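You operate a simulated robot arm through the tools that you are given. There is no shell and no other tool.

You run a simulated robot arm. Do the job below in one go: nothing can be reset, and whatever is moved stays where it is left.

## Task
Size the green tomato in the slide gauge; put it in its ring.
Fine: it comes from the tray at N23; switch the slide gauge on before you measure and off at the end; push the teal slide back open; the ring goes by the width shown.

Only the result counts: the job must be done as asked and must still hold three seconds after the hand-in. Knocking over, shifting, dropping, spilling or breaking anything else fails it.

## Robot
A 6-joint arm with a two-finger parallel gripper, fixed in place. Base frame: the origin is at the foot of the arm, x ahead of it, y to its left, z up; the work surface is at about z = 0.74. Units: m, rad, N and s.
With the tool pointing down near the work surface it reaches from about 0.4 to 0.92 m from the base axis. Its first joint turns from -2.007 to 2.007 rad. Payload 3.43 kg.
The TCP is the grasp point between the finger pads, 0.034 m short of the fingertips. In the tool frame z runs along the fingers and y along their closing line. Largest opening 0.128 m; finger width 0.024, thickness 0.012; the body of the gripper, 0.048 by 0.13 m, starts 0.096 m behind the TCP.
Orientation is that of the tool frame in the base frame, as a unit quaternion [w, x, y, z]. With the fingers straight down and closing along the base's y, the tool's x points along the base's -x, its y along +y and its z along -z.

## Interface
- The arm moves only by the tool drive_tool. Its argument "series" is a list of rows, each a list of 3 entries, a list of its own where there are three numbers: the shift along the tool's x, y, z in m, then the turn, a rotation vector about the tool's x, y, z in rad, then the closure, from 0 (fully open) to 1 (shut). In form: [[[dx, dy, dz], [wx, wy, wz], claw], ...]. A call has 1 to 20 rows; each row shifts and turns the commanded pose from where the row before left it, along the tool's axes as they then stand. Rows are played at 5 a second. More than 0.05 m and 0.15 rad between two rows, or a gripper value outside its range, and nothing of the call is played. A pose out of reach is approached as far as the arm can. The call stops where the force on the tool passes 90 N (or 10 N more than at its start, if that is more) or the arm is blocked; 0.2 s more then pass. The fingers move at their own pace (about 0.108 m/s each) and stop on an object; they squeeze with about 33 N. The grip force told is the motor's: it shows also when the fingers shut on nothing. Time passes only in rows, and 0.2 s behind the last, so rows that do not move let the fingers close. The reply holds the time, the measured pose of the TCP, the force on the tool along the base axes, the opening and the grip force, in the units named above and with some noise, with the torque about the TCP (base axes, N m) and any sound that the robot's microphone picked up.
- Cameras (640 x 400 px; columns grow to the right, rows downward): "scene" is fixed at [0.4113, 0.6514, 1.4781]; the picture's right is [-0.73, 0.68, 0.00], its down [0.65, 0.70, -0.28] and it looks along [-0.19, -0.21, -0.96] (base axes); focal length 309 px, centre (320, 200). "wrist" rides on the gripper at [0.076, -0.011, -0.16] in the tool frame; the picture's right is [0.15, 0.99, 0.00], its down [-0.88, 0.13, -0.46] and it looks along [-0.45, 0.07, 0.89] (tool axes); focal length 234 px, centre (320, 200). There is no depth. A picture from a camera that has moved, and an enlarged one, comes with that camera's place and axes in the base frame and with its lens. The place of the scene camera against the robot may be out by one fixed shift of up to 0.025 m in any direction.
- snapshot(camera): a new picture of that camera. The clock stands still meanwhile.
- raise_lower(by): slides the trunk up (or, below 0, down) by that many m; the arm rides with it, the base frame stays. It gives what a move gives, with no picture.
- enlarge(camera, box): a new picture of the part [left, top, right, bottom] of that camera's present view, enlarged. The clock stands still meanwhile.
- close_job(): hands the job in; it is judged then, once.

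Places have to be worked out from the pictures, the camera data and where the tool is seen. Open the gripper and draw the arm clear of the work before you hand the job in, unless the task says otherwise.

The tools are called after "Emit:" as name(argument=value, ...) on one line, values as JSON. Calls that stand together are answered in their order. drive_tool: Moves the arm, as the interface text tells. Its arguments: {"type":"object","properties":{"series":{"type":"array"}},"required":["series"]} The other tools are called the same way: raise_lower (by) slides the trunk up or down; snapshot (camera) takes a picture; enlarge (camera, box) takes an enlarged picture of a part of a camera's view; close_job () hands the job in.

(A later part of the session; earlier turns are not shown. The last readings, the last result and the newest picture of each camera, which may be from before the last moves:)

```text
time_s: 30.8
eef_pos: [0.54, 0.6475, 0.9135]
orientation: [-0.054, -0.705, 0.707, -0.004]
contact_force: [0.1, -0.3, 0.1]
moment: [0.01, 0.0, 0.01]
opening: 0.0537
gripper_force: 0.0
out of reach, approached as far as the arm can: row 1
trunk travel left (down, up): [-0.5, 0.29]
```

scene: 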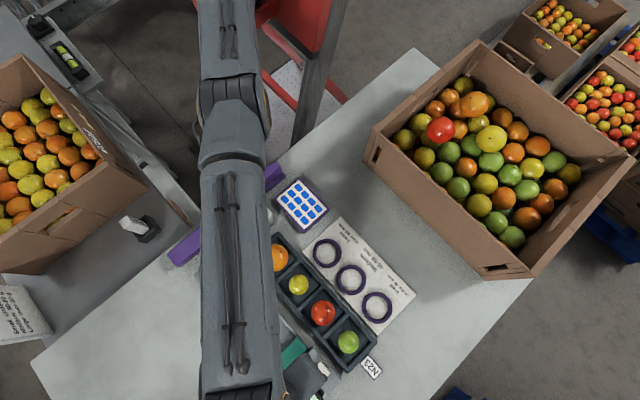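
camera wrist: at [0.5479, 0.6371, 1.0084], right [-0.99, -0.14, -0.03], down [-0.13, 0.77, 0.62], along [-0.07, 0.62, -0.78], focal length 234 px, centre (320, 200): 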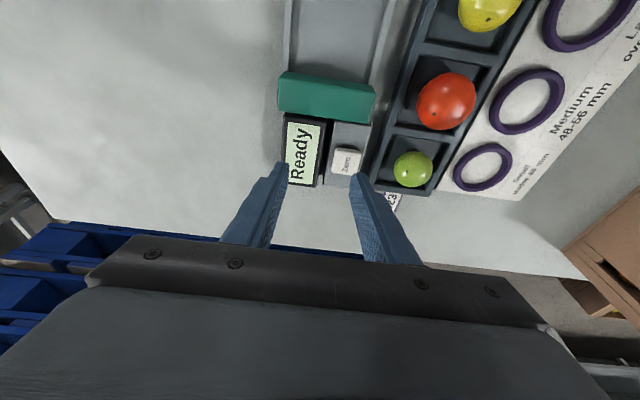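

Part of the inward move was achieved this time. I repeat pure inward steps from this tilted pose.

Emit:
drive_tool(series=[[[0.0368, 0.0308, 0.0], [0, 0, 0], 0.58], [[0.0, 0, 0], [0, 0, 0], 0.58]])

```text
time_s: 31.4
eef_pos: [0.5331, 0.6405, 0.9161]
orientation: [0.071, 0.705, -0.705, 0.007]
contact_force: [0.4, -0.5, -0.4]
moment: [0.01, -0.03, -0.04]
opening: 0.054
gripper_force: 0.1
out of reach, approached as far as the arm can: row 1
trunk travel left (down, up): [-0.5, 0.29]
```

It is creeping inward as the solver iterates. I send several more inward rows in one call.

Emit:
drive_tool(series=[[[0.015, 0.0125, 0.0], [0, 0, 0], 0.58], [[0.015, 0.0125, 0.0], [0, 0, 0], 0.58], [[0.015, 0.0125, 0.0], [0, 0, 0], 0.58], [[0.015, 0.0125, 0.0], [0, 0, 0], 0.58], [[0.0, 0, 0], [0, 0, 0], 0.58]])

```text
time_s: 32.6
eef_pos: [0.5339, 0.6413, 0.916]
orientation: [0.072, 0.705, -0.705, 0.007]
contact_force: [0.5, -0.3, 0.3]
moment: [0.01, 0.0, 0.0]
opening: 0.0537
gripper_force: 0.0
out of reach, approached as far as the arm can: row 1, 2, 3, 4
trunk travel left (down, up): [-0.5, 0.29]
```

Pure radial moves do nothing, but tilting inward did help. I combine more inward tilt with inward shift over a few rows.

Emit:
drive_tool(series=[[[0.0368, 0.0308, 0.0], [-0.09, 0.107, 0], 0.58], [[0.0368, 0.0308, 0.0], [-0.09, 0.107, 0], 0.58], [[0.0, 0, 0], [0, 0, 0], 0.58]])

```text
time_s: 33.4
eef_pos: [0.4855, 0.5853, 0.9211]
orientation: [-0.209, -0.691, 0.692, -0.017]
contact_force: [0.6, 1.3, 0.1]
moment: [-0.01, 0.03, 0.02]
opening: 0.0537
gripper_force: 0.0
out of reach, approached as far as the arm can: row 1
trunk travel left (down, up): [-0.5, 0.29]
```

Row 2 was followed: the elbow has bent. I continue inward and then tilt back to vertical.

Emit:
drive_tool(series=[[[0.03, 0.025, 0.0], [0, 0, 0], 0.58], [[0.03, 0.025, 0.0], [0, 0, 0], 0.58], [[0.0, 0, 0], [0, 0, 0], 0.58]])

```text
time_s: 34.2
eef_pos: [0.4385, 0.53, 0.9548]
orientation: [0.209, 0.692, -0.691, 0.019]
contact_force: [-0.3, -0.3, -0.2]
moment: [0.02, 0.05, 0.01]
opening: 0.0538
gripper_force: 0.0
trunk travel left (down, up): [-0.5, 0.29]
```

Free again (radius 0.69). I tilt back to vertical and then 0.12 rad with the tips leaning to +y, which gives enough reach margin for the tomato without going near the limit.

Emit:
drive_tool(series=[[[0, 0, 0.0], [0.09, -0.107, 0], 0.58], [[0, 0, 0.0], [0.09, -0.107, 0], 0.58], [[0.0, 0, 0], [0.09, -0.107, 0], 0.58], [[0.0, 0, 0], [0, -0.12, 0], 0.58], [[0.0, 0, 0], [0, 0, 0], 0.58]])

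```text
time_s: 35.4
eef_pos: [0.4381, 0.5303, 0.9548]
orientation: [0.041, -0.705, 0.707, 0.042]
contact_force: [-0.2, -0.5, 0.3]
moment: [-0.02, 0.02, 0.0]
opening: 0.0536
gripper_force: 0.0
trunk travel left (down, up): [-0.5, 0.29]
```

Orientation is as planned. I move above the green tomato at z≈0.88, descending on the way to keep inside the reach.

Emit:
drive_tool(series=[[[-0.03728, 0.00248, 0.01705], [0, 0, 0], 0.58], [[-0.03728, 0.00248, 0.01705], [0, 0, 0], 0.58], [[-0.03728, 0.00248, 0.01705], [0, 0, 0], 0.58], [[-0.03728, 0.00248, 0.01705], [0, 0, 0], 0.58], [[-0.03728, 0.00248, 0.01705], [0, 0, 0], 0.58], [[-0.03728, 0.00248, 0.01705], [0, 0, 0], 0.58], [[0.0, 0, 0], [0, 0, 0], 0.58]])

Emit:
enlarge(camera="wrist", box=[240, 100, 400, 220])

```text
time_s: 37.0
eef_pos: [0.424, 0.7643, 0.8786]
orientation: [0.041, -0.706, 0.706, 0.042]
contact_force: [-0.3, 0.1, 0.5]
moment: [0.01, 0.0, 0.0]
opening: 0.0538
gripper_force: 0.0
trunk travel left (down, up): [-0.5, 0.29]
```

```text
3.33 times, centred on (320, 160) of wrist
camera zoom: at [0.4342, 0.6701, 1.0291], right [-0.99, -0.14, -0.02], down [-0.13, 0.82, 0.56], along [-0.07, 0.55, -0.83], focal length 781 px, centre (320, 333)
```

zoom: 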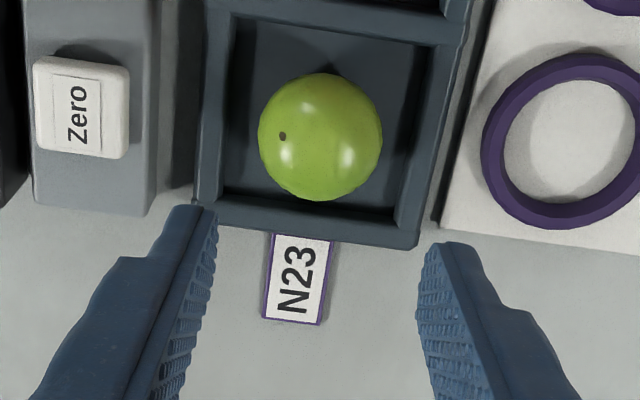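

TCP and tomato line up at (0.424, 0.764). I lower until the fingertips are about 1 cm above the tray rim.

Emit:
drive_tool(series=[[[0.00386, 0, 0.0209], [0, 0, 0], 0.58], [[0.00386, 0, 0.0209], [0, 0, 0], 0.58], [[0.00386, 0, 0.0209], [0, 0, 0], 0.58], [[0.0, 0, 0], [0, 0, 0], 0.58]])

Emit:
enlarge(camera="wrist", box=[240, 110, 400, 230])

```text
time_s: 38.0
eef_pos: [0.4242, 0.76, 0.8158]
orientation: [0.04, -0.705, 0.707, 0.042]
contact_force: [-0.3, 0.0, -0.5]
moment: [-0.03, 0.0, -0.01]
opening: 0.054
gripper_force: 0.1
trunk travel left (down, up): [-0.5, 0.29]
```

```text
3.33 times, centred on (320, 170) of wrist
camera zoom: at [0.4341, 0.6656, 0.9654], right [-0.99, -0.14, -0.02], down [-0.13, 0.82, 0.56], along [-0.07, 0.55, -0.83], focal length 781 px, centre (320, 300)
```

zoom: 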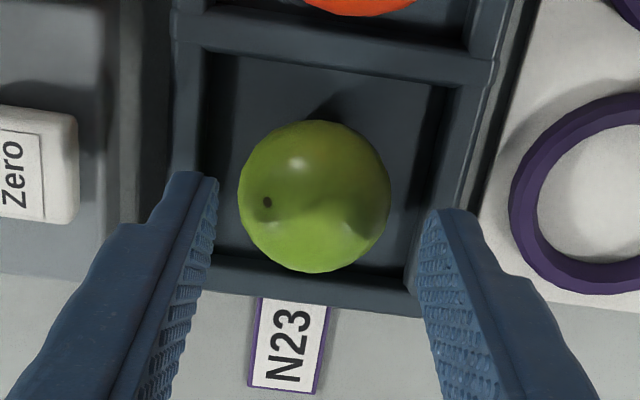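

Alignment in x is good. I descend in small steps toward the rim level, watching for contact.

Emit:
drive_tool(series=[[[0.00024, 0, 0.002], [0, 0, 0], 0.58], [[0.00024, 0, 0.002], [0, 0, 0], 0.58], [[0.00024, 0, 0.002], [0, 0, 0], 0.58], [[0.0, 0, 0], [0, 0, 0], 0.58]])

Emit:
enlarge(camera="wrist", box=[240, 110, 400, 230])

```text
time_s: 39.0
eef_pos: [0.424, 0.7611, 0.8098]
orientation: [0.041, -0.705, 0.707, 0.042]
contact_force: [-0.3, -0.2, -0.2]
moment: [0.04, -0.01, -0.05]
opening: 0.0538
gripper_force: 0.0
trunk travel left (down, up): [-0.5, 0.29]
```

```text
3.33 times, centred on (320, 170) of wrist
camera zoom: at [0.4342, 0.6657, 0.9591], right [-0.99, -0.14, -0.02], down [-0.13, 0.82, 0.56], along [-0.07, 0.55, -0.83], focal length 781 px, centre (320, 300)
```

zoom: 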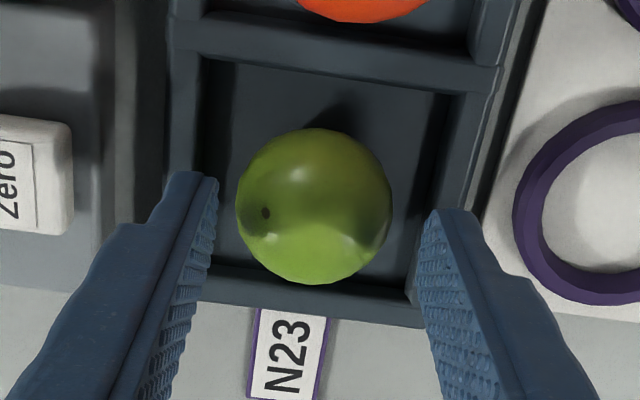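

No contact yet at tip corner z≈0.775; two more 2 mm steps.

Emit:
drive_tool(series=[[[0.00024, 0, 0.002], [0, 0, 0], 0.58], [[0.00024, 0, 0.002], [0, 0, 0], 0.58], [[0.0, 0, 0], [0, 0, 0], 0.58]])

```text
time_s: 39.8
eef_pos: [0.4243, 0.7601, 0.8056]
orientation: [0.041, -0.706, 0.706, 0.042]
contact_force: [0.3, 1.0, 0.3]
moment: [0.02, 0.01, -0.03]
opening: 0.0537
gripper_force: 0.0
trunk travel left (down, up): [-0.5, 0.29]
```

Emit:
drive_tool(series=[[[0.00018, 0, 0.0015], [0, 0, 0], 0.58], [[0.00018, 0, 0.0015], [0, 0, 0], 0.58], [[0.0, 0, 0], [0, 0, 0], 0.58]])

Emit:
enlarge(camera="wrist", box=[240, 110, 400, 230])

```text
time_s: 40.6
eef_pos: [0.4226, 0.7608, 0.8018]
orientation: [0.04, -0.705, 0.707, 0.042]
contact_force: [-0.7, 0.0, -0.8]
moment: [0.0, 0.0, 0.02]
opening: 0.0538
gripper_force: 0.1
trunk travel left (down, up): [-0.5, 0.29]
```

```text
3.33 times, centred on (320, 170) of wrist
camera zoom: at [0.4343, 0.666, 0.9522], right [-0.99, -0.14, -0.02], down [-0.13, 0.82, 0.56], along [-0.07, 0.55, -0.83], focal length 781 px, centre (320, 300)
```

zoom: 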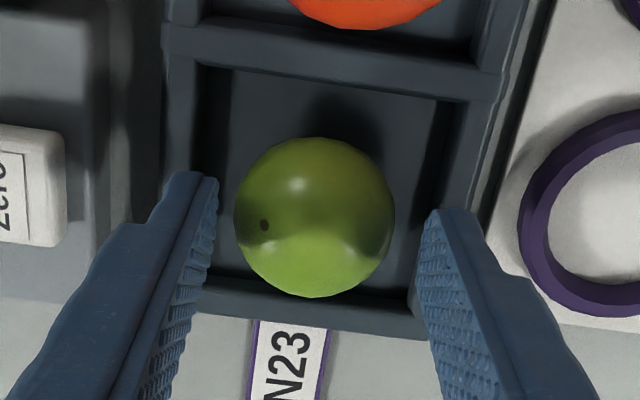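

Still clear at tip corner z≈0.767, right about the equator. I go 2–3 mm lower for a more secure hold, still watching force.

Emit:
drive_tool(series=[[[0.00018, 0, 0.0015], [0, 0, 0], 0.58], [[0.00018, 0, 0.0015], [0, 0, 0], 0.58], [[0.0, 0, 0], [0, 0, 0], 0.58]])

```text
time_s: 41.4
eef_pos: [0.424, 0.7603, 0.7995]
orientation: [0.041, -0.705, 0.706, 0.042]
contact_force: [0.4, 0.2, -0.2]
moment: [0.02, -0.01, 0.01]
opening: 0.0536
gripper_force: 0.1
trunk travel left (down, up): [-0.5, 0.29]
```

Emit:
drive_tool(series=[[[0.00018, 0, 0.0015], [0, 0, 0], 0.58], [[0.0, 0, 0], [0, 0, 0], 0.58]])

Emit:
enlarge(camera="wrist", box=[270, 120, 370, 200])

```text
time_s: 42.0
eef_pos: [0.4239, 0.7604, 0.7979]
orientation: [-0.041, 0.706, -0.706, -0.042]
contact_force: [-0.1, 0.0, -0.1]
moment: [0.05, 0.03, -0.02]
opening: 0.0537
gripper_force: 0.1
trunk travel left (down, up): [-0.5, 0.29]
```

```text
5.00 times, centred on (320, 160) of wrist
camera zoom: at [0.4344, 0.6657, 0.9475], right [-0.99, -0.14, -0.02], down [-0.13, 0.82, 0.56], along [-0.07, 0.55, -0.83], focal length 1171 px, centre (320, 400)
```

zoom: 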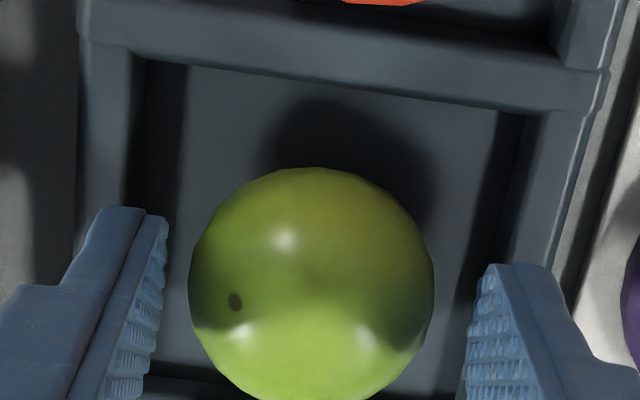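

The finger pads straddle the tomato at its equator with no contact on the tray. I close the fingers.

Emit:
drive_tool(series=[[[0, 0, 0], [0, 0, 0], 0.8], [[0, 0, 0], [0, 0, 0], 0.8], [[0.0, 0, 0], [0, 0, 0], 0.8], [[0.0, 0, 0], [0, 0, 0], 0.8]])

Emit:
enlarge(camera="wrist", box=[270, 120, 370, 200])

```text
time_s: 43.0
eef_pos: [0.4225, 0.7594, 0.7982]
orientation: [0.041, -0.705, 0.707, 0.042]
contact_force: [-0.3, 0.0, -0.1]
moment: [0.03, 0.01, 0.02]
opening: 0.0425
gripper_force: 15.7
trunk travel left (down, up): [-0.5, 0.29]
```

```text
5.00 times, centred on (320, 160) of wrist
camera zoom: at [0.4344, 0.6658, 0.9475], right [-0.99, -0.14, -0.02], down [-0.13, 0.82, 0.56], along [-0.07, 0.55, -0.83], focal length 1171 px, centre (320, 400)
```

zoom: 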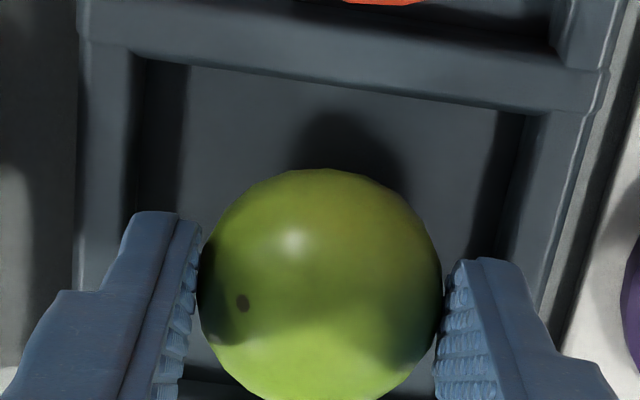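

Gripped at 42.5 mm opening with 16 N. I lift straight up.

Emit:
drive_tool(series=[[[-0.0012, 0, -0.01], [0, 0, 0], 0.82], [[-0.0024, 0, -0.02], [0, 0, 0], 0.82], [[-0.0024, 0, -0.02], [0, 0, 0], 0.82], [[-0.0024, 0, -0.02], [0, 0, 0], 0.82], [[0, 0, 0], [0, 0, 0], 0.82]])

Emit:
snapshot(camera="wrist")

Emit:
snapshot(camera="scene")

```text
time_s: 44.2
eef_pos: [0.423, 0.761, 0.8674]
orientation: [0.041, -0.705, 0.707, 0.042]
contact_force: [-0.2, 0.2, -0.2]
moment: [0.01, 0.03, -0.03]
opening: 0.0423
gripper_force: 15.8
trunk travel left (down, up): [-0.5, 0.29]
```

```text
taken
camera wrist: at [0.4343, 0.6661, 1.0183], right [-0.99, -0.14, -0.02], down [-0.13, 0.82, 0.56], along [-0.07, 0.55, -0.83], focal length 234 px, centre (320, 200)
```

wrist: 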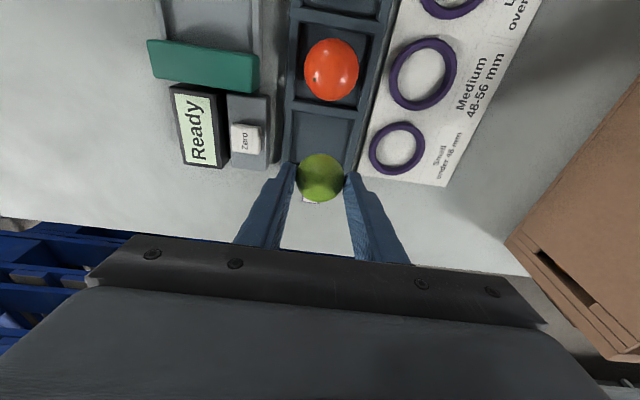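

```text
taken
```

scene: 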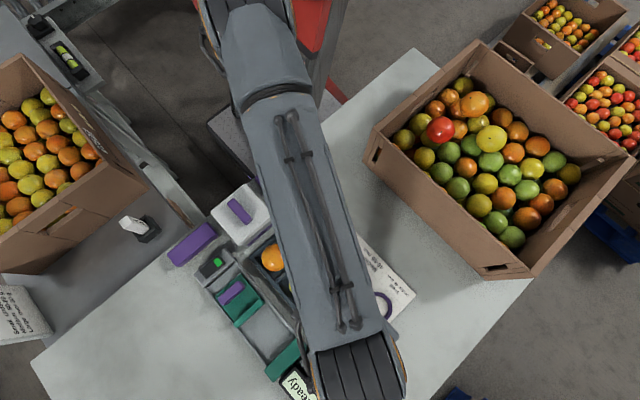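

The tomato is held well and the display still says "Ready". I carry it at safe height to above the gauge bed for a look.

Emit:
drive_tool(series=[[[-0.0036, 0, -0.0298], [0, 0, 0], 0.82], [[0.02324, -0.023, -0.00445], [0, 0, 0], 0.82], [[0.02324, -0.023, -0.00445], [0, 0, 0], 0.82], [[0.02324, -0.023, -0.00445], [0, 0, 0], 0.82], [[0.02324, -0.023, -0.00445], [0, 0, 0], 0.82], [[0.02324, -0.023, -0.00445], [0, 0, 0], 0.82], [[0, 0, 0], [0, 0, 0], 0.82]])

Emit:
snapshot(camera="wrist")

Emit:
enlarge(camera="wrist", box=[240, 50, 400, 230])

```text
time_s: 45.8
eef_pos: [0.5381, 0.6425, 0.9062]
orientation: [-0.04, 0.706, -0.706, -0.043]
contact_force: [0.3, -0.3, -0.9]
moment: [0.02, 0.0, 0.01]
opening: 0.0425
gripper_force: 15.9
trunk travel left (down, up): [-0.5, 0.29]
```

```text
taken
camera wrist: at [0.5486, 0.5481, 1.0556], right [-0.99, -0.15, -0.02], down [-0.13, 0.82, 0.56], along [-0.07, 0.55, -0.83], focal length 234 px, centre (320, 200)
```

wrist: 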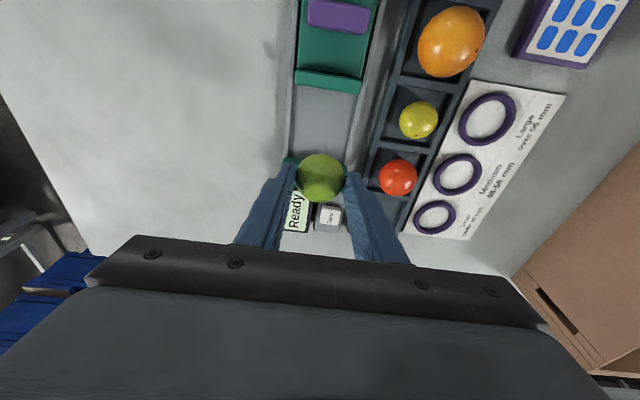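

```text
2.22 times, centred on (320, 140) of wrist
camera zoom: at [0.5486, 0.5481, 1.0556], right [-0.99, -0.15, -0.02], down [-0.13, 0.82, 0.56], along [-0.07, 0.55, -0.83], focal length 520 px, centre (320, 333)
```

zoom: 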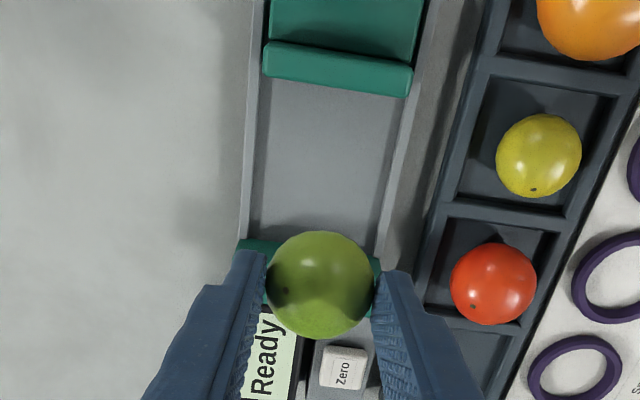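

Bed spans x≈0.498–0.573, slide jaw face at y≈0.592, fixed jaw face at y≈0.686; the tomato is over (0.538, 0.645). I lower it to just above the bed.

Emit:
drive_tool(series=[[[0.00364, 0.0007, 0.0302], [0, 0, 0], 0.82], [[0.00364, 0.0007, 0.0302], [0, 0, 0], 0.82], [[0.00364, 0.0007, 0.0302], [0, 0, 0], 0.82], [[0, 0, 0], [0, 0, 0], 0.82]])

Emit:
snapshot(camera="wrist")

Emit:
snapshot(camera="scene")

```text
time_s: 46.8
eef_pos: [0.5362, 0.6419, 0.8151]
orientation: [0.042, -0.705, 0.706, 0.042]
contact_force: [0.3, -0.4, -0.1]
moment: [0.02, -0.01, 0.02]
opening: 0.0425
gripper_force: 15.6
trunk travel left (down, up): [-0.5, 0.29]
```

```text
taken
camera wrist: at [0.5472, 0.5477, 0.9653], right [-0.99, -0.14, -0.02], down [-0.13, 0.82, 0.56], along [-0.07, 0.55, -0.83], focal length 234 px, centre (320, 200)
```

wrist: 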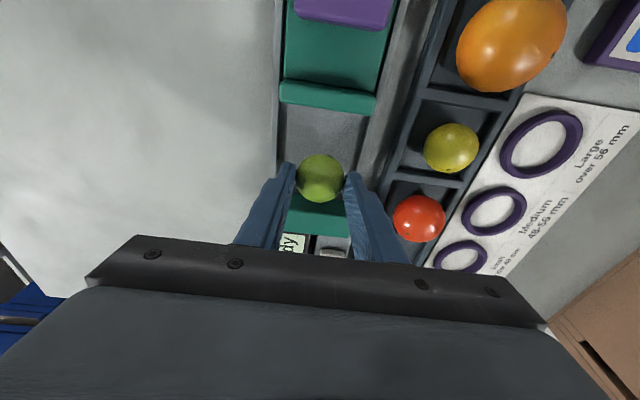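

```text
taken
```

scene: 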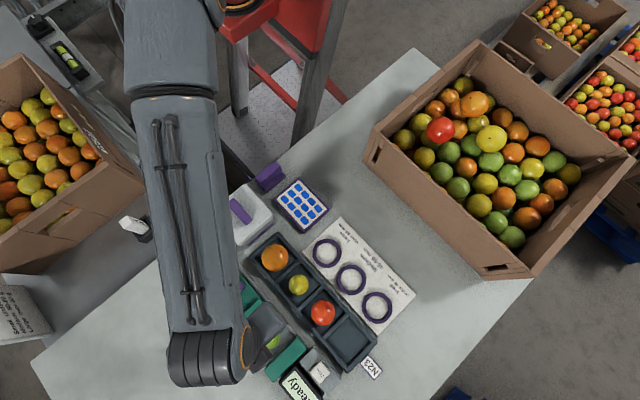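

The tomato sits between the jaws with clearance. I zoom in to check before the final lowering.

Emit:
enlarge(camera="wrist", box=[260, 70, 390, 250])

Emit:
enlarge(camera="scene", box=[230, 280, 340, 400])

```text
2.22 times, centred on (325, 160) of wrist
camera zoom: at [0.5472, 0.5477, 0.9653], right [-0.99, -0.14, -0.02], down [-0.13, 0.82, 0.56], along [-0.07, 0.55, -0.83], focal length 520 px, centre (309, 289)
```

zoom: 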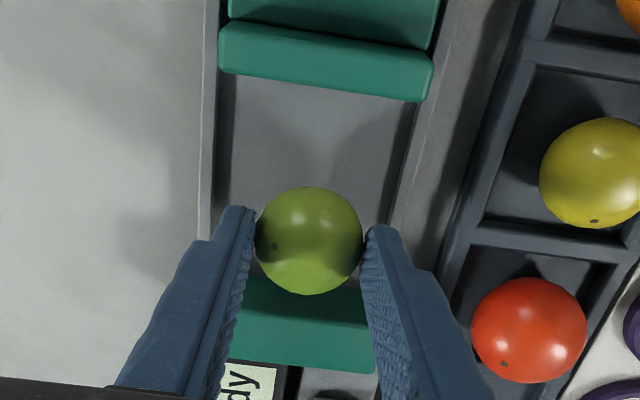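

```text
3.33 times, centred on (285, 340) of scene
camera zoom: at [0.4113, 0.6514, 1.4781], right [-0.73, 0.68, 0.0], down [0.65, 0.7, -0.28], along [-0.19, -0.21, -0.96], focal length 1031 px, centre (437, -267)
```

zoom: 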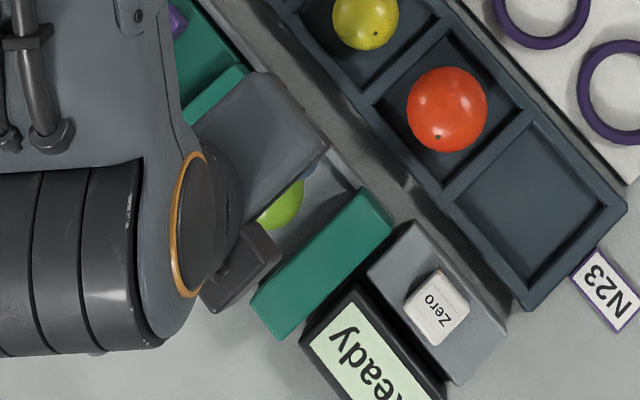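

Clear on both sides, and the scene camera can see the display. I lower in 2 mm steps until the bed is felt.

Emit:
drive_tool(series=[[[0.00024, 0, 0.002], [0, 0, 0], 0.82], [[0.00024, 0, 0.002], [0, 0, 0], 0.82], [[0.00012, 0, 0.001], [0, 0, 0], 0.82], [[0, 0, 0], [0, 0, 0], 0.82]])

```text
time_s: 47.8
eef_pos: [0.5368, 0.6423, 0.8104]
orientation: [0.041, -0.705, 0.707, 0.042]
contact_force: [0.1, -0.1, -0.6]
moment: [0.0, -0.03, 0.02]
opening: 0.0426
gripper_force: 16.0
trunk travel left (down, up): [-0.5, 0.29]
```

Emit:
drive_tool(series=[[[0.00024, 0, 0.002], [0, 0, 0], 0.82], [[0.00018, 0, 0.0015], [0, 0, 0], 0.82], [[0, 0, 0], [0, 0, 0], 0.82]])

```text
time_s: 48.6
eef_pos: [0.5366, 0.6417, 0.8062]
orientation: [0.041, -0.705, 0.707, 0.041]
contact_force: [-0.7, -0.7, -0.4]
moment: [0.03, -0.01, -0.01]
opening: 0.0423
gripper_force: 16.1
trunk travel left (down, up): [-0.5, 0.29]
```

No contact yet at TCP z=0.806; I keep going 1.5 mm at a time.

Emit:
drive_tool(series=[[[0.00018, 0, 0.0015], [0, 0, 0], 0.82], [[0.00018, 0, 0.0015], [0, 0, 0], 0.82], [[0, 0, 0], [0, 0, 0], 0.82]])

```text
time_s: 49.4
eef_pos: [0.5354, 0.6428, 0.8036]
orientation: [0.041, -0.705, 0.707, 0.043]
contact_force: [-0.1, 1.3, -0.3]
moment: [0.02, 0.0, 0.01]
opening: 0.0426
gripper_force: 16.3
trunk travel left (down, up): [-0.5, 0.29]
```

Emit:
drive_tool(series=[[[0.00012, 0, 0.001], [0, 0, 0], 0.82], [[0.00012, 0, 0.001], [0, 0, 0], 0.82], [[0, 0, 0], [0, 0, 0], 0.82]])

Emit:
enlarge(camera="wrist", box=[270, 100, 370, 230])

```text
time_s: 50.2
eef_pos: [0.5369, 0.6435, 0.8036]
orientation: [0.042, -0.705, 0.706, 0.042]
contact_force: [-1.7, -3.5, 11.6]
moment: [-0.08, 0.07, 0.02]
opening: 0.0427
gripper_force: 16.1
trunk travel left (down, up): [-0.5, 0.29]
```

```text
3.08 times, centred on (320, 165) of wrist
camera zoom: at [0.5469, 0.5481, 0.953], right [-0.99, -0.14, -0.02], down [-0.13, 0.82, 0.56], along [-0.07, 0.55, -0.83], focal length 720 px, centre (320, 308)
```

zoom: 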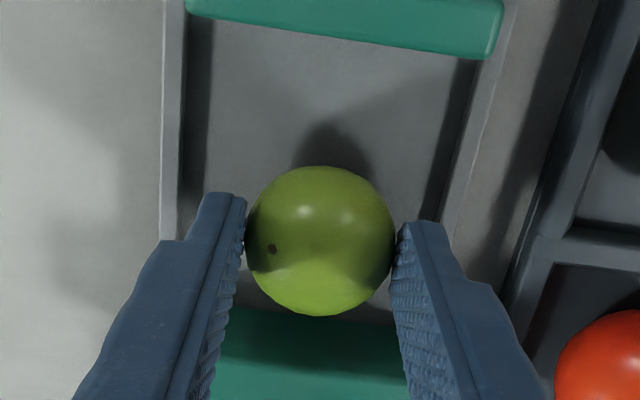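

Bed contact (11.6 N). I back off 1 mm and open the fingers gently.

Emit:
drive_tool(series=[[[-0.00014, 0, -0.0012], [0, 0, 0], 0.75], [[0, 0, 0], [0, 0, 0], 0.68], [[0, 0, 0], [0, 0, 0], 0.65], [[0, 0, 0], [0, 0, 0], 0.62], [[0, 0, 0], [0, 0, 0], 0.58], [[0, 0, 0], [0, 0, 0], 0.58]])

Emit:
enlarge(camera="wrist", box=[270, 100, 370, 230])

```text
time_s: 51.6
eef_pos: [0.5363, 0.6432, 0.8036]
orientation: [0.04, -0.705, 0.706, 0.042]
contact_force: [0.6, 0.4, 0.5]
moment: [0.0, -0.03, 0.01]
opening: 0.0537
gripper_force: 0.1
trunk travel left (down, up): [-0.5, 0.29]
```

```text
3.08 times, centred on (320, 165) of wrist
camera zoom: at [0.5471, 0.548, 0.9529], right [-0.99, -0.14, -0.02], down [-0.13, 0.82, 0.56], along [-0.07, 0.55, -0.83], focal length 720 px, centre (320, 308)
```

zoom: 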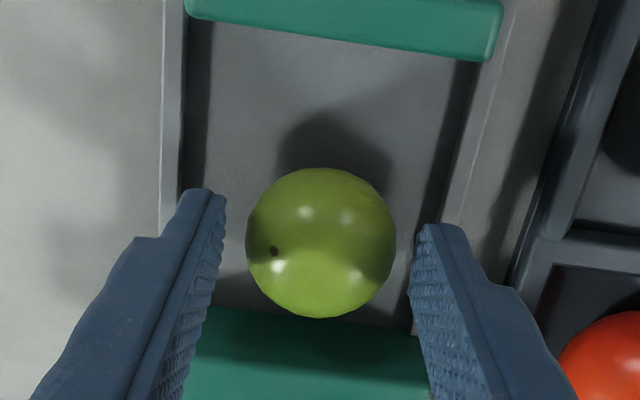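

The tomato rests freely on the bed. I rise straight up and then look at the slide and its purple grip.

Emit:
drive_tool(series=[[[-0.0024, 0, -0.0199], [0, 0, 0], 0.58], [[-0.0046, 0, -0.0382], [0, 0, 0], 0.58], [[-0.0046, 0, -0.0382], [0, 0, 0], 0.58], [[0, 0, 0], [0, 0, 0], 0.58]])

Emit:
snapshot(camera="wrist")

Emit:
enlarge(camera="wrist", box=[250, 0, 400, 200])

```text
time_s: 52.6
eef_pos: [0.5347, 0.6435, 0.9]
orientation: [0.041, -0.705, 0.707, 0.042]
contact_force: [0.1, -0.7, -0.7]
moment: [-0.01, -0.01, 0.01]
opening: 0.0539
gripper_force: 0.1
trunk travel left (down, up): [-0.5, 0.29]
```

```text
taken
camera wrist: at [0.5467, 0.5486, 1.0496], right [-0.99, -0.14, -0.02], down [-0.13, 0.82, 0.56], along [-0.07, 0.55, -0.83], focal length 234 px, centre (320, 200)
```

wrist: 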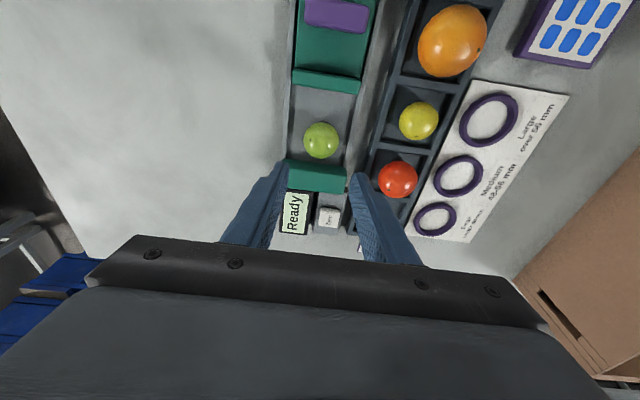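

```text
2.00 times, centred on (325, 100) of wrist
camera zoom: at [0.5467, 0.5486, 1.0496], right [-0.99, -0.14, -0.02], down [-0.13, 0.82, 0.56], along [-0.07, 0.55, -0.83], focal length 468 px, centre (310, 400)
```

zoom: 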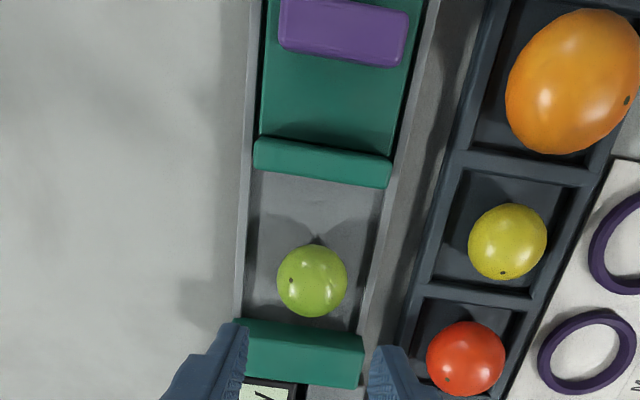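

The tomato is at (0.535, 0.646), jaw faces at y≈0.589 and 0.684. I close the fingers and move to behind the purple grip to view it.

Emit:
drive_tool(series=[[[0.0368, -0.00125, -0.0044], [0, 0, 0], 1], [[0.0368, -0.00125, -0.0044], [0, 0, 0], 1], [[0.0368, -0.00125, -0.0044], [0, 0, 0], 1], [[0.0368, -0.00125, -0.0044], [0, 0, 0], 1], [[0, 0, 0], [0, 0, 0], 1]])

Emit:
snapshot(camera="wrist")

Emit:
enlarge(camera="wrist", box=[260, 80, 400, 220])

```text
time_s: 53.8
eef_pos: [0.5416, 0.4938, 0.9002]
orientation: [0.041, -0.705, 0.706, 0.043]
contact_force: [-0.6, 0.0, -0.2]
moment: [-0.03, 0.01, -0.02]
opening: 0.0
gripper_force: 32.5
trunk travel left (down, up): [-0.5, 0.29]
```

```text
taken
camera wrist: at [0.5518, 0.4004, 1.0502], right [-0.99, -0.14, -0.02], down [-0.13, 0.82, 0.56], along [-0.07, 0.55, -0.83], focal length 234 px, centre (320, 200)
```

wrist: 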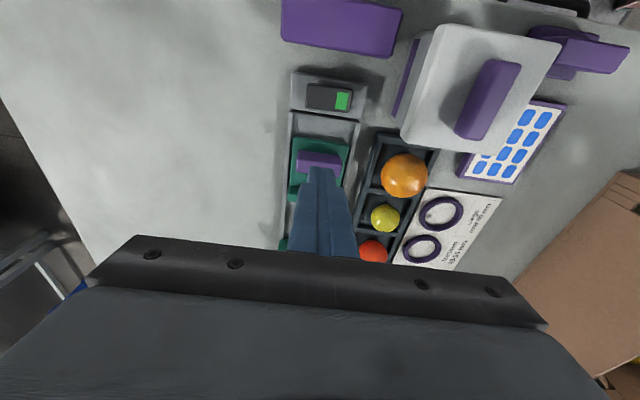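

```text
2.86 times, centred on (330, 150) of wrist
camera zoom: at [0.5518, 0.4004, 1.0502], right [-0.99, -0.14, -0.02], down [-0.13, 0.82, 0.56], along [-0.07, 0.55, -0.83], focal length 669 px, centre (291, 343)
```

zoom: 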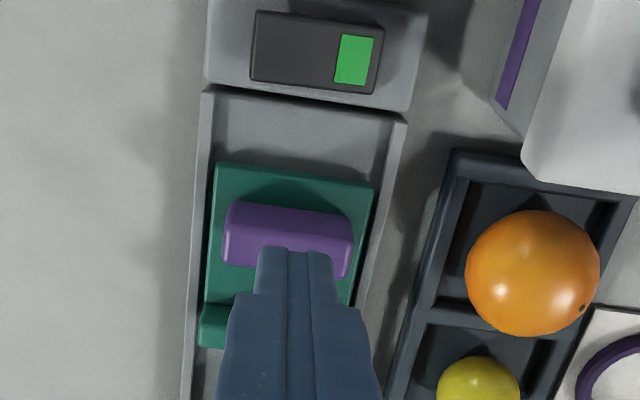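

The grip spans y≈0.520–0.536, x≈0.512–0.565, top z≈0.79; the slide plate starts at y≈0.50. I lower the closed fingers behind the grip to tip z≈0.77.

Emit:
drive_tool(series=[[[0.0044, 0.00075, 0.0239], [0, 0, 0], 1], [[0.0044, 0.00075, 0.0239], [0, 0, 0], 1], [[0.0044, 0.00075, 0.0239], [0, 0, 0], 1], [[0.003, 0.00075, 0.018], [0, 0, 0], 1], [[0, 0, 0], [0, 0, 0], 1]])

Emit:
enlarge(camera="wrist", box=[260, 80, 400, 220])

Emit:
snapshot(camera="scene")

```text
time_s: 55.0
eef_pos: [0.5388, 0.4881, 0.8093]
orientation: [0.04, -0.706, 0.706, 0.043]
contact_force: [0.8, -0.5, -0.5]
moment: [-0.01, -0.02, 0.04]
opening: 0.0
gripper_force: 32.1
trunk travel left (down, up): [-0.5, 0.29]
```

```text
2.86 times, centred on (330, 150) of wrist
camera zoom: at [0.549, 0.3944, 0.959], right [-0.99, -0.14, -0.02], down [-0.13, 0.82, 0.56], along [-0.07, 0.55, -0.83], focal length 669 px, centre (291, 343)
```

zoom: 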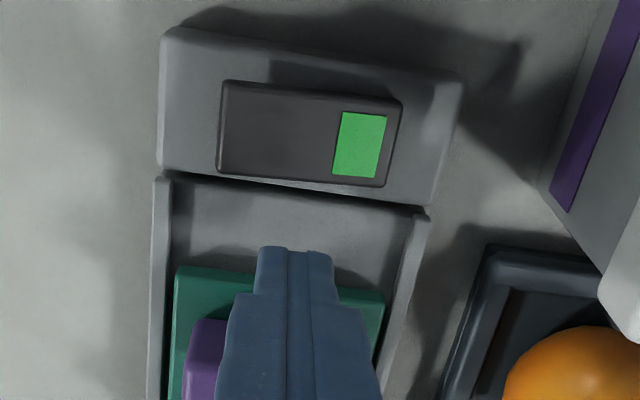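

```text
taken
```

scene: 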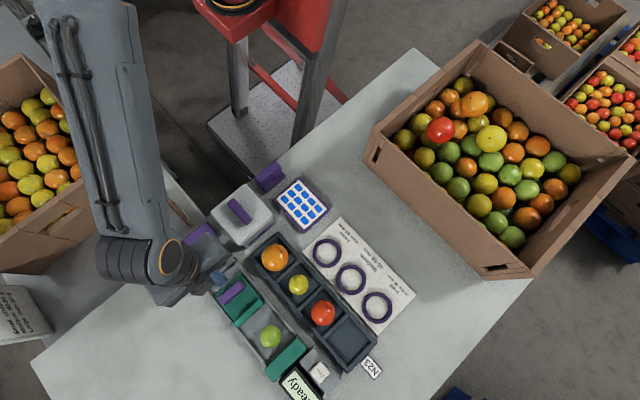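

The scene camera sees the tomato, slide and display well. I lower 5 mm more and start pushing the slide toward +y in small steps.

Emit:
drive_tool(series=[[[0.0006, 0, 0.005], [0, 0, 0], 1], [[-0.00596, 0, 0.00072], [0, 0, 0], 1], [[-0.00596, 0, 0.00072], [0, 0, 0], 1], [[-0.00298, 0, 0.00036], [0, 0, 0], 1], [[0, 0, 0], [0, 0, 0], 1]])

```text
time_s: 56.2
eef_pos: [0.538, 0.5044, 0.8053]
orientation: [0.041, -0.705, 0.707, 0.042]
contact_force: [-1.3, -2.1, 0.1]
moment: [-0.03, 0.0, 0.02]
opening: 0.0001
gripper_force: 33.4
trunk travel left (down, up): [-0.5, 0.29]
```

Contact with the grip at the predicted place (about 2 N drag). I push on 30 mm.

Emit:
drive_tool(series=[[[-0.00596, 0, 0.00072], [0, 0, 0], 1], [[-0.00596, 0, 0.00072], [0, 0, 0], 1], [[-0.00596, 0, 0.00072], [0, 0, 0], 1], [[-0.00596, 0, 0.00072], [0, 0, 0], 1], [[-0.00596, 0, 0.00072], [0, 0, 0], 1], [[0, 0, 0], [0, 0, 0], 1]])

Emit:
enlarge(camera="scene", box=[200, 270, 350, 400])

```text
time_s: 57.6
eef_pos: [0.5381, 0.5348, 0.8035]
orientation: [-0.04, 0.706, -0.706, -0.042]
contact_force: [-0.4, 0.8, 0.2]
moment: [0.01, -0.02, -0.02]
opening: 0.0
gripper_force: 32.7
trunk travel left (down, up): [-0.5, 0.29]
```

```text
3.08 times, centred on (275, 335) of scene
camera zoom: at [0.4113, 0.6514, 1.4781], right [-0.73, 0.68, 0.0], down [0.65, 0.7, -0.28], along [-0.19, -0.21, -0.96], focal length 952 px, centre (458, -215)
```

zoom: 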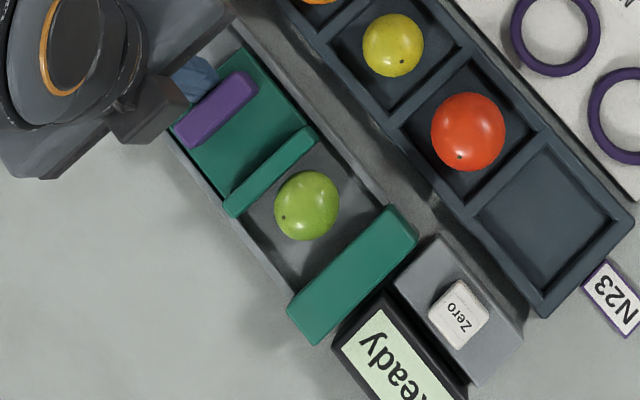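

The slide moves freely and is now close to the tomato. I continue 12 mm more, gently.

Emit:
drive_tool(series=[[[-0.00397, 0, 0.00048], [0, 0, 0], 1], [[-0.00397, 0, 0.00048], [0, 0, 0], 1], [[-0.00397, 0, 0.00048], [0, 0, 0], 1], [[0, 0, 0], [0, 0, 0], 1]])

Emit:
enlarge(camera="scene", box=[200, 270, 350, 400])

```text
time_s: 58.6
eef_pos: [0.538, 0.5467, 0.804]
orientation: [0.041, -0.705, 0.706, 0.042]
contact_force: [0.2, -1.5, 0.2]
moment: [-0.04, -0.02, -0.01]
opening: 0.0
gripper_force: 33.3
trunk travel left (down, up): [-0.5, 0.29]
```

```text
3.08 times, centred on (275, 335) of scene
camera zoom: at [0.4113, 0.6514, 1.4781], right [-0.73, 0.68, 0.0], down [0.65, 0.7, -0.28], along [-0.19, -0.21, -0.96], focal length 952 px, centre (458, -215)
```

zoom: 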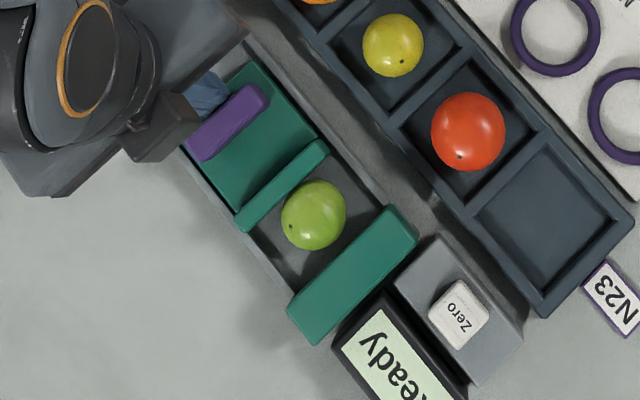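

The jaw is now pushing the tomato along. I continue in 2 mm steps.

Emit:
drive_tool(series=[[[-0.002, 0, 0.00024], [0, 0, 0], 1], [[-0.002, 0, 0.00024], [0, 0, 0], 1], [[-0.002, 0, 0.00024], [0, 0, 0], 1], [[0, 0, 0], [0, 0, 0], 1]])

Emit:
enlarge(camera="scene", box=[200, 270, 350, 400])

```text
time_s: 59.6
eef_pos: [0.538, 0.553, 0.8049]
orientation: [0.041, -0.705, 0.707, 0.042]
contact_force: [0.4, -0.5, 0.4]
moment: [-0.04, -0.02, 0.01]
opening: 0.0
gripper_force: 33.0
trunk travel left (down, up): [-0.5, 0.29]
```

```text
3.08 times, centred on (275, 335) of scene
camera zoom: at [0.4113, 0.6514, 1.4781], right [-0.73, 0.68, 0.0], down [0.65, 0.7, -0.28], along [-0.19, -0.21, -0.96], focal length 952 px, centre (458, -215)
```

zoom: 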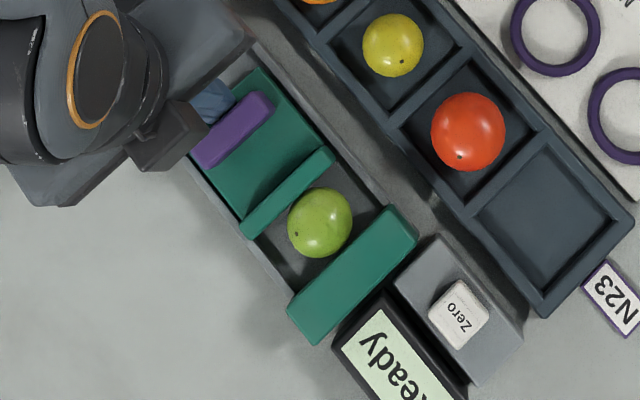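

Nearly at the fixed jaw; a few more 1.5 mm steps while watching the force.

Emit:
drive_tool(series=[[[-0.0015, 0, 0.00018], [0, 0, 0], 1], [[-0.0015, 0, 0.00018], [0, 0, 0], 1], [[0, 0, 0], [0, 0, 0], 1]])

Emit:
enlarge(camera="scene", box=[200, 270, 350, 400])

```text
time_s: 60.4
eef_pos: [0.5386, 0.5539, 0.8048]
orientation: [0.041, -0.705, 0.707, 0.042]
contact_force: [-0.9, -7.9, 1.2]
moment: [-0.23, -0.04, 0.04]
opening: 0.0
gripper_force: 32.5
trunk travel left (down, up): [-0.5, 0.29]
```

```text
3.08 times, centred on (275, 335) of scene
camera zoom: at [0.4113, 0.6514, 1.4781], right [-0.73, 0.68, 0.0], down [0.65, 0.7, -0.28], along [-0.19, -0.21, -0.96], focal length 952 px, centre (458, -215)
```

zoom: 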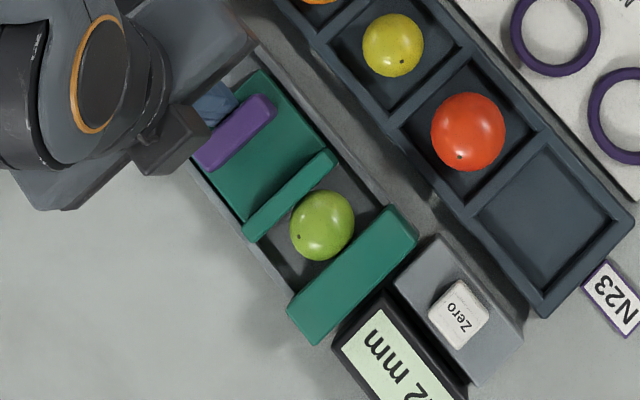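

The gauge now shows a value ending in "2 mm" (force 8 N), partly cut off in the scene view. I check whether the wrist camera can see the display from here.

Emit:
snapshot(camera="wrist")

Emit:
enlarge(camera="scene", box=[270, 360, 330, 400])

```text
taken
camera wrist: at [0.549, 0.4601, 0.9541], right [-0.99, -0.14, -0.02], down [-0.13, 0.82, 0.56], along [-0.07, 0.55, -0.83], focal length 234 px, centre (320, 200)
```

wrist: 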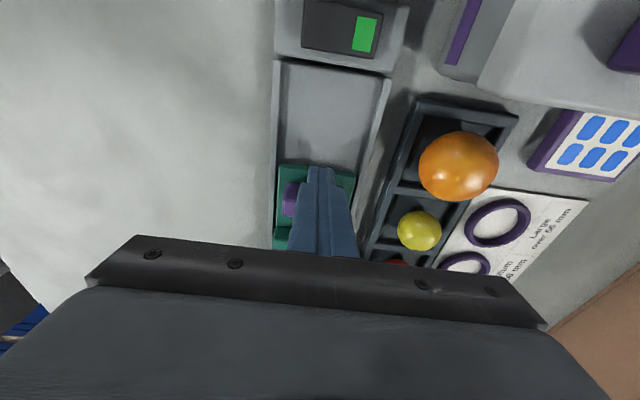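

```text
10.00 times, centred on (300, 380) of scene
camera zoom: at [0.4113, 0.6514, 1.4781], right [-0.73, 0.68, 0.0], down [0.65, 0.7, -0.28], along [-0.19, -0.21, -0.96], focal length 3094 px, centre (520, -1600)
```

zoom: 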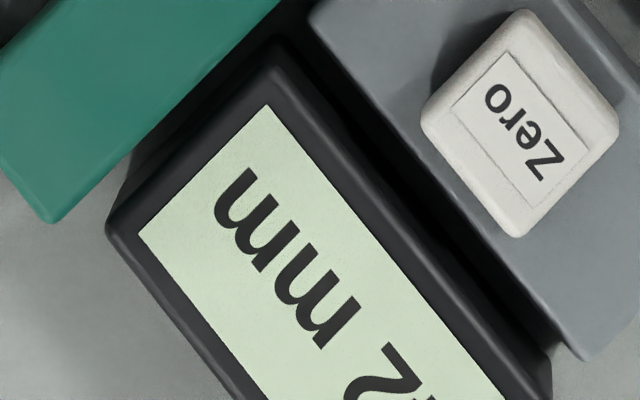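

I back off the grip 4 mm and rise, leaving the slide where it is, then move over to read the display with the wrist camera.

Emit:
drive_tool(series=[[[0.004, 0, -0.0005], [0, 0, 0], 1], [[-0.004, 0, -0.0331], [0, 0, 0], 1], [[-0.004, 0, -0.0331], [0, 0, 0], 1], [[-0.004, 0, -0.0331], [0, 0, 0], 1], [[-0.04, 0, 0.0048], [0, 0, 0], 0.58], [[-0.04, 0, 0.0048], [0, 0, 0], 0.58], [[0, 0, 0], [0, 0, 0], 0.58]])

Emit:
snapshot(camera="wrist")

Emit:
enlarge(camera="wrist", box=[250, 120, 390, 250])

```text
time_s: 62.0
eef_pos: [0.538, 0.6316, 0.903]
orientation: [0.04, -0.705, 0.707, 0.042]
contact_force: [-0.1, -0.7, 0.0]
moment: [0.01, 0.01, 0.01]
opening: 0.0537
gripper_force: 0.1
trunk travel left (down, up): [-0.5, 0.29]
```

```text
taken
camera wrist: at [0.5483, 0.5372, 1.0524], right [-0.99, -0.14, -0.02], down [-0.13, 0.82, 0.56], along [-0.07, 0.55, -0.83], focal length 234 px, centre (320, 200)
```

wrist: 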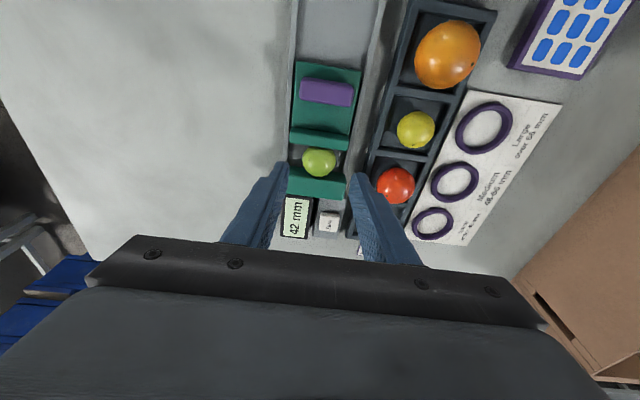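

```text
3.08 times, centred on (320, 185) of wrist
camera zoom: at [0.5483, 0.5372, 1.0524], right [-0.99, -0.14, -0.02], down [-0.13, 0.82, 0.56], along [-0.07, 0.55, -0.83], focal length 720 px, centre (320, 246)
```

zoom: 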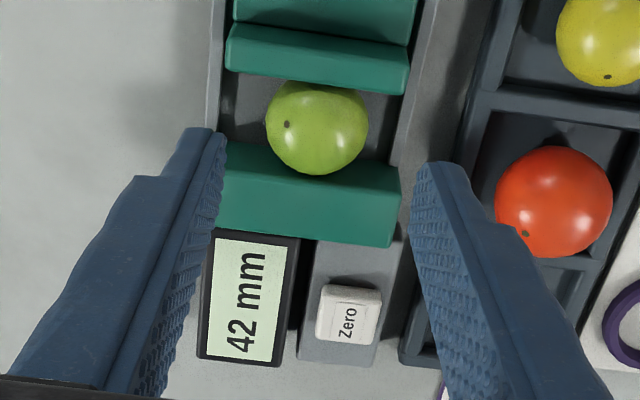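

It reads "42 mm" – under 48, so the Small ring. Before pushing the slide back open I take a closer look at the grip and jaw positions.

Emit:
enlarge(camera="wrist", box=[270, 50, 380, 150])

Emit:
enlarge(camera="wrist", box=[270, 185, 350, 245])

```text
4.00 times, centred on (325, 100) of wrist
camera zoom: at [0.5483, 0.5372, 1.0524], right [-0.99, -0.14, -0.02], down [-0.13, 0.82, 0.56], along [-0.07, 0.55, -0.83], focal length 937 px, centre (300, 600)
```

zoom: 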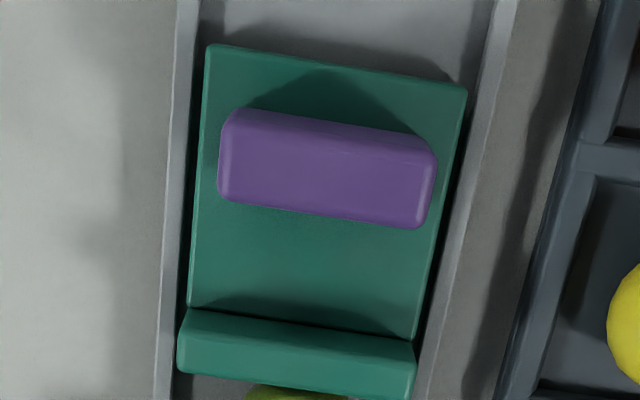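

```text
6.67 times, centred on (310, 215) of wrist
camera zoom: at [0.5483, 0.5372, 1.0524], right [-0.99, -0.14, -0.02], down [-0.13, 0.82, 0.56], along [-0.07, 0.55, -0.83], focal length 1561 px, centre (387, 100)
```

zoom: 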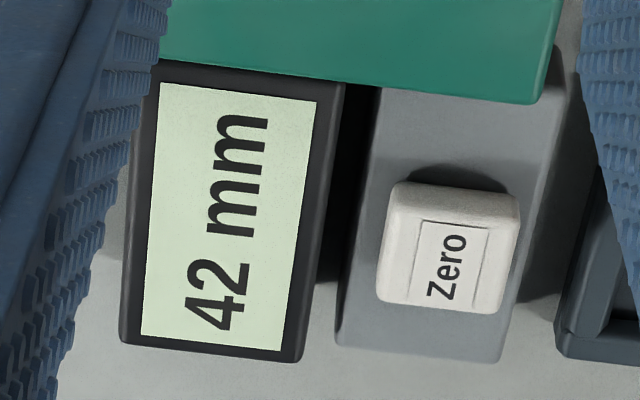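

Confirmed 42 mm. The free gap on the plate between grip (y≈0.590) and jaw back (y≈0.629) is about 39 mm; I lower the closed fingers into its middle, first to just above.

Emit:
drive_tool(series=[[[0.0259, 0, -0.0031], [0, 0, 0], 1], [[0, 0, 0], [0, 0, 0], 1], [[0.0033, 0, 0.0278], [0, 0, 0], 1], [[0.0033, 0, 0.0278], [0, 0, 0], 1], [[0.0014, 0, 0.012], [0, 0, 0], 1], [[0, 0, 0], [0, 0, 0], 1]])

Emit:
enlarge(camera="wrist", box=[260, 80, 380, 220])

Emit:
enlarge(camera="scene", box=[200, 270, 350, 400])

```text
time_s: 63.4
eef_pos: [0.5379, 0.6062, 0.8349]
orientation: [0.04, -0.705, 0.706, 0.042]
contact_force: [0.0, -0.1, 0.6]
moment: [-0.04, -0.01, 0.04]
opening: 0.0
gripper_force: 33.4
trunk travel left (down, up): [-0.5, 0.29]
```

```text
2.86 times, centred on (320, 150) of wrist
camera zoom: at [0.5483, 0.5113, 0.9849], right [-0.99, -0.14, -0.02], down [-0.13, 0.82, 0.56], along [-0.07, 0.55, -0.83], focal length 669 px, centre (320, 343)
```

zoom: 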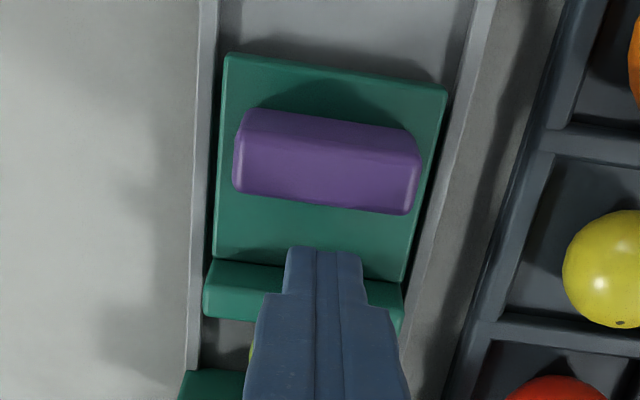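

```text
3.08 times, centred on (275, 335) of scene
camera zoom: at [0.4113, 0.6514, 1.4781], right [-0.73, 0.68, 0.0], down [0.65, 0.7, -0.28], along [-0.19, -0.21, -0.96], focal length 952 px, centre (458, -215)
```

zoom: 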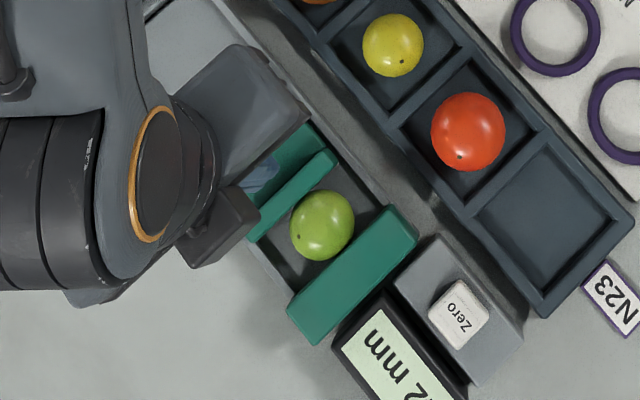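

The tip is centred in the gap with 7–8 mm on either side. I lower 28 mm.

Emit:
drive_tool(series=[[[0.0012, 0, 0.01], [0, 0, 0], 1], [[0.0012, 0, 0.01], [0, 0, 0], 1], [[0.001, 0, 0.008], [0, 0, 0], 1], [[0, 0, 0], [0, 0, 0], 1]])

```text
time_s: 64.4
eef_pos: [0.5375, 0.6064, 0.8083]
orientation: [0.04, -0.705, 0.706, 0.042]
contact_force: [0.0, -0.1, 0.2]
moment: [-0.03, 0.0, -0.01]
opening: 0.0001
gripper_force: 32.9
trunk travel left (down, up): [-0.5, 0.29]
```

Clear of contact. I now push the grip back toward −y in 6 mm steps.

Emit:
drive_tool(series=[[[0.00596, 0, -0.00072], [0, 0, 0], 1], [[0.00596, 0, -0.00072], [0, 0, 0], 1], [[0.00596, 0, -0.00072], [0, 0, 0], 1], [[0.00596, 0, -0.00072], [0, 0, 0], 1], [[0.00596, 0, -0.00072], [0, 0, 0], 1], [[0, 0, 0], [0, 0, 0], 1]])

Emit:
enlarge(camera="scene", box=[200, 270, 350, 400])

```text
time_s: 65.8
eef_pos: [0.5378, 0.5746, 0.808]
orientation: [0.04, -0.705, 0.707, 0.042]
contact_force: [-0.2, 0.2, -0.5]
moment: [-0.02, 0.01, -0.01]
opening: 0.0
gripper_force: 32.8
trunk travel left (down, up): [-0.5, 0.29]
```

```text
3.08 times, centred on (275, 335) of scene
camera zoom: at [0.4113, 0.6514, 1.4781], right [-0.73, 0.68, 0.0], down [0.65, 0.7, -0.28], along [-0.19, -0.21, -0.96], focal length 952 px, centre (458, -215)
```

zoom: 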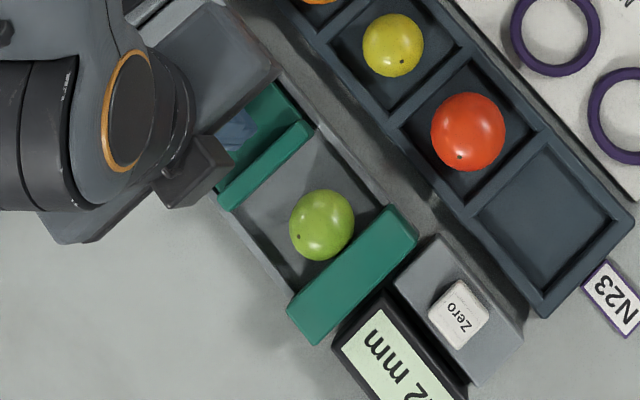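

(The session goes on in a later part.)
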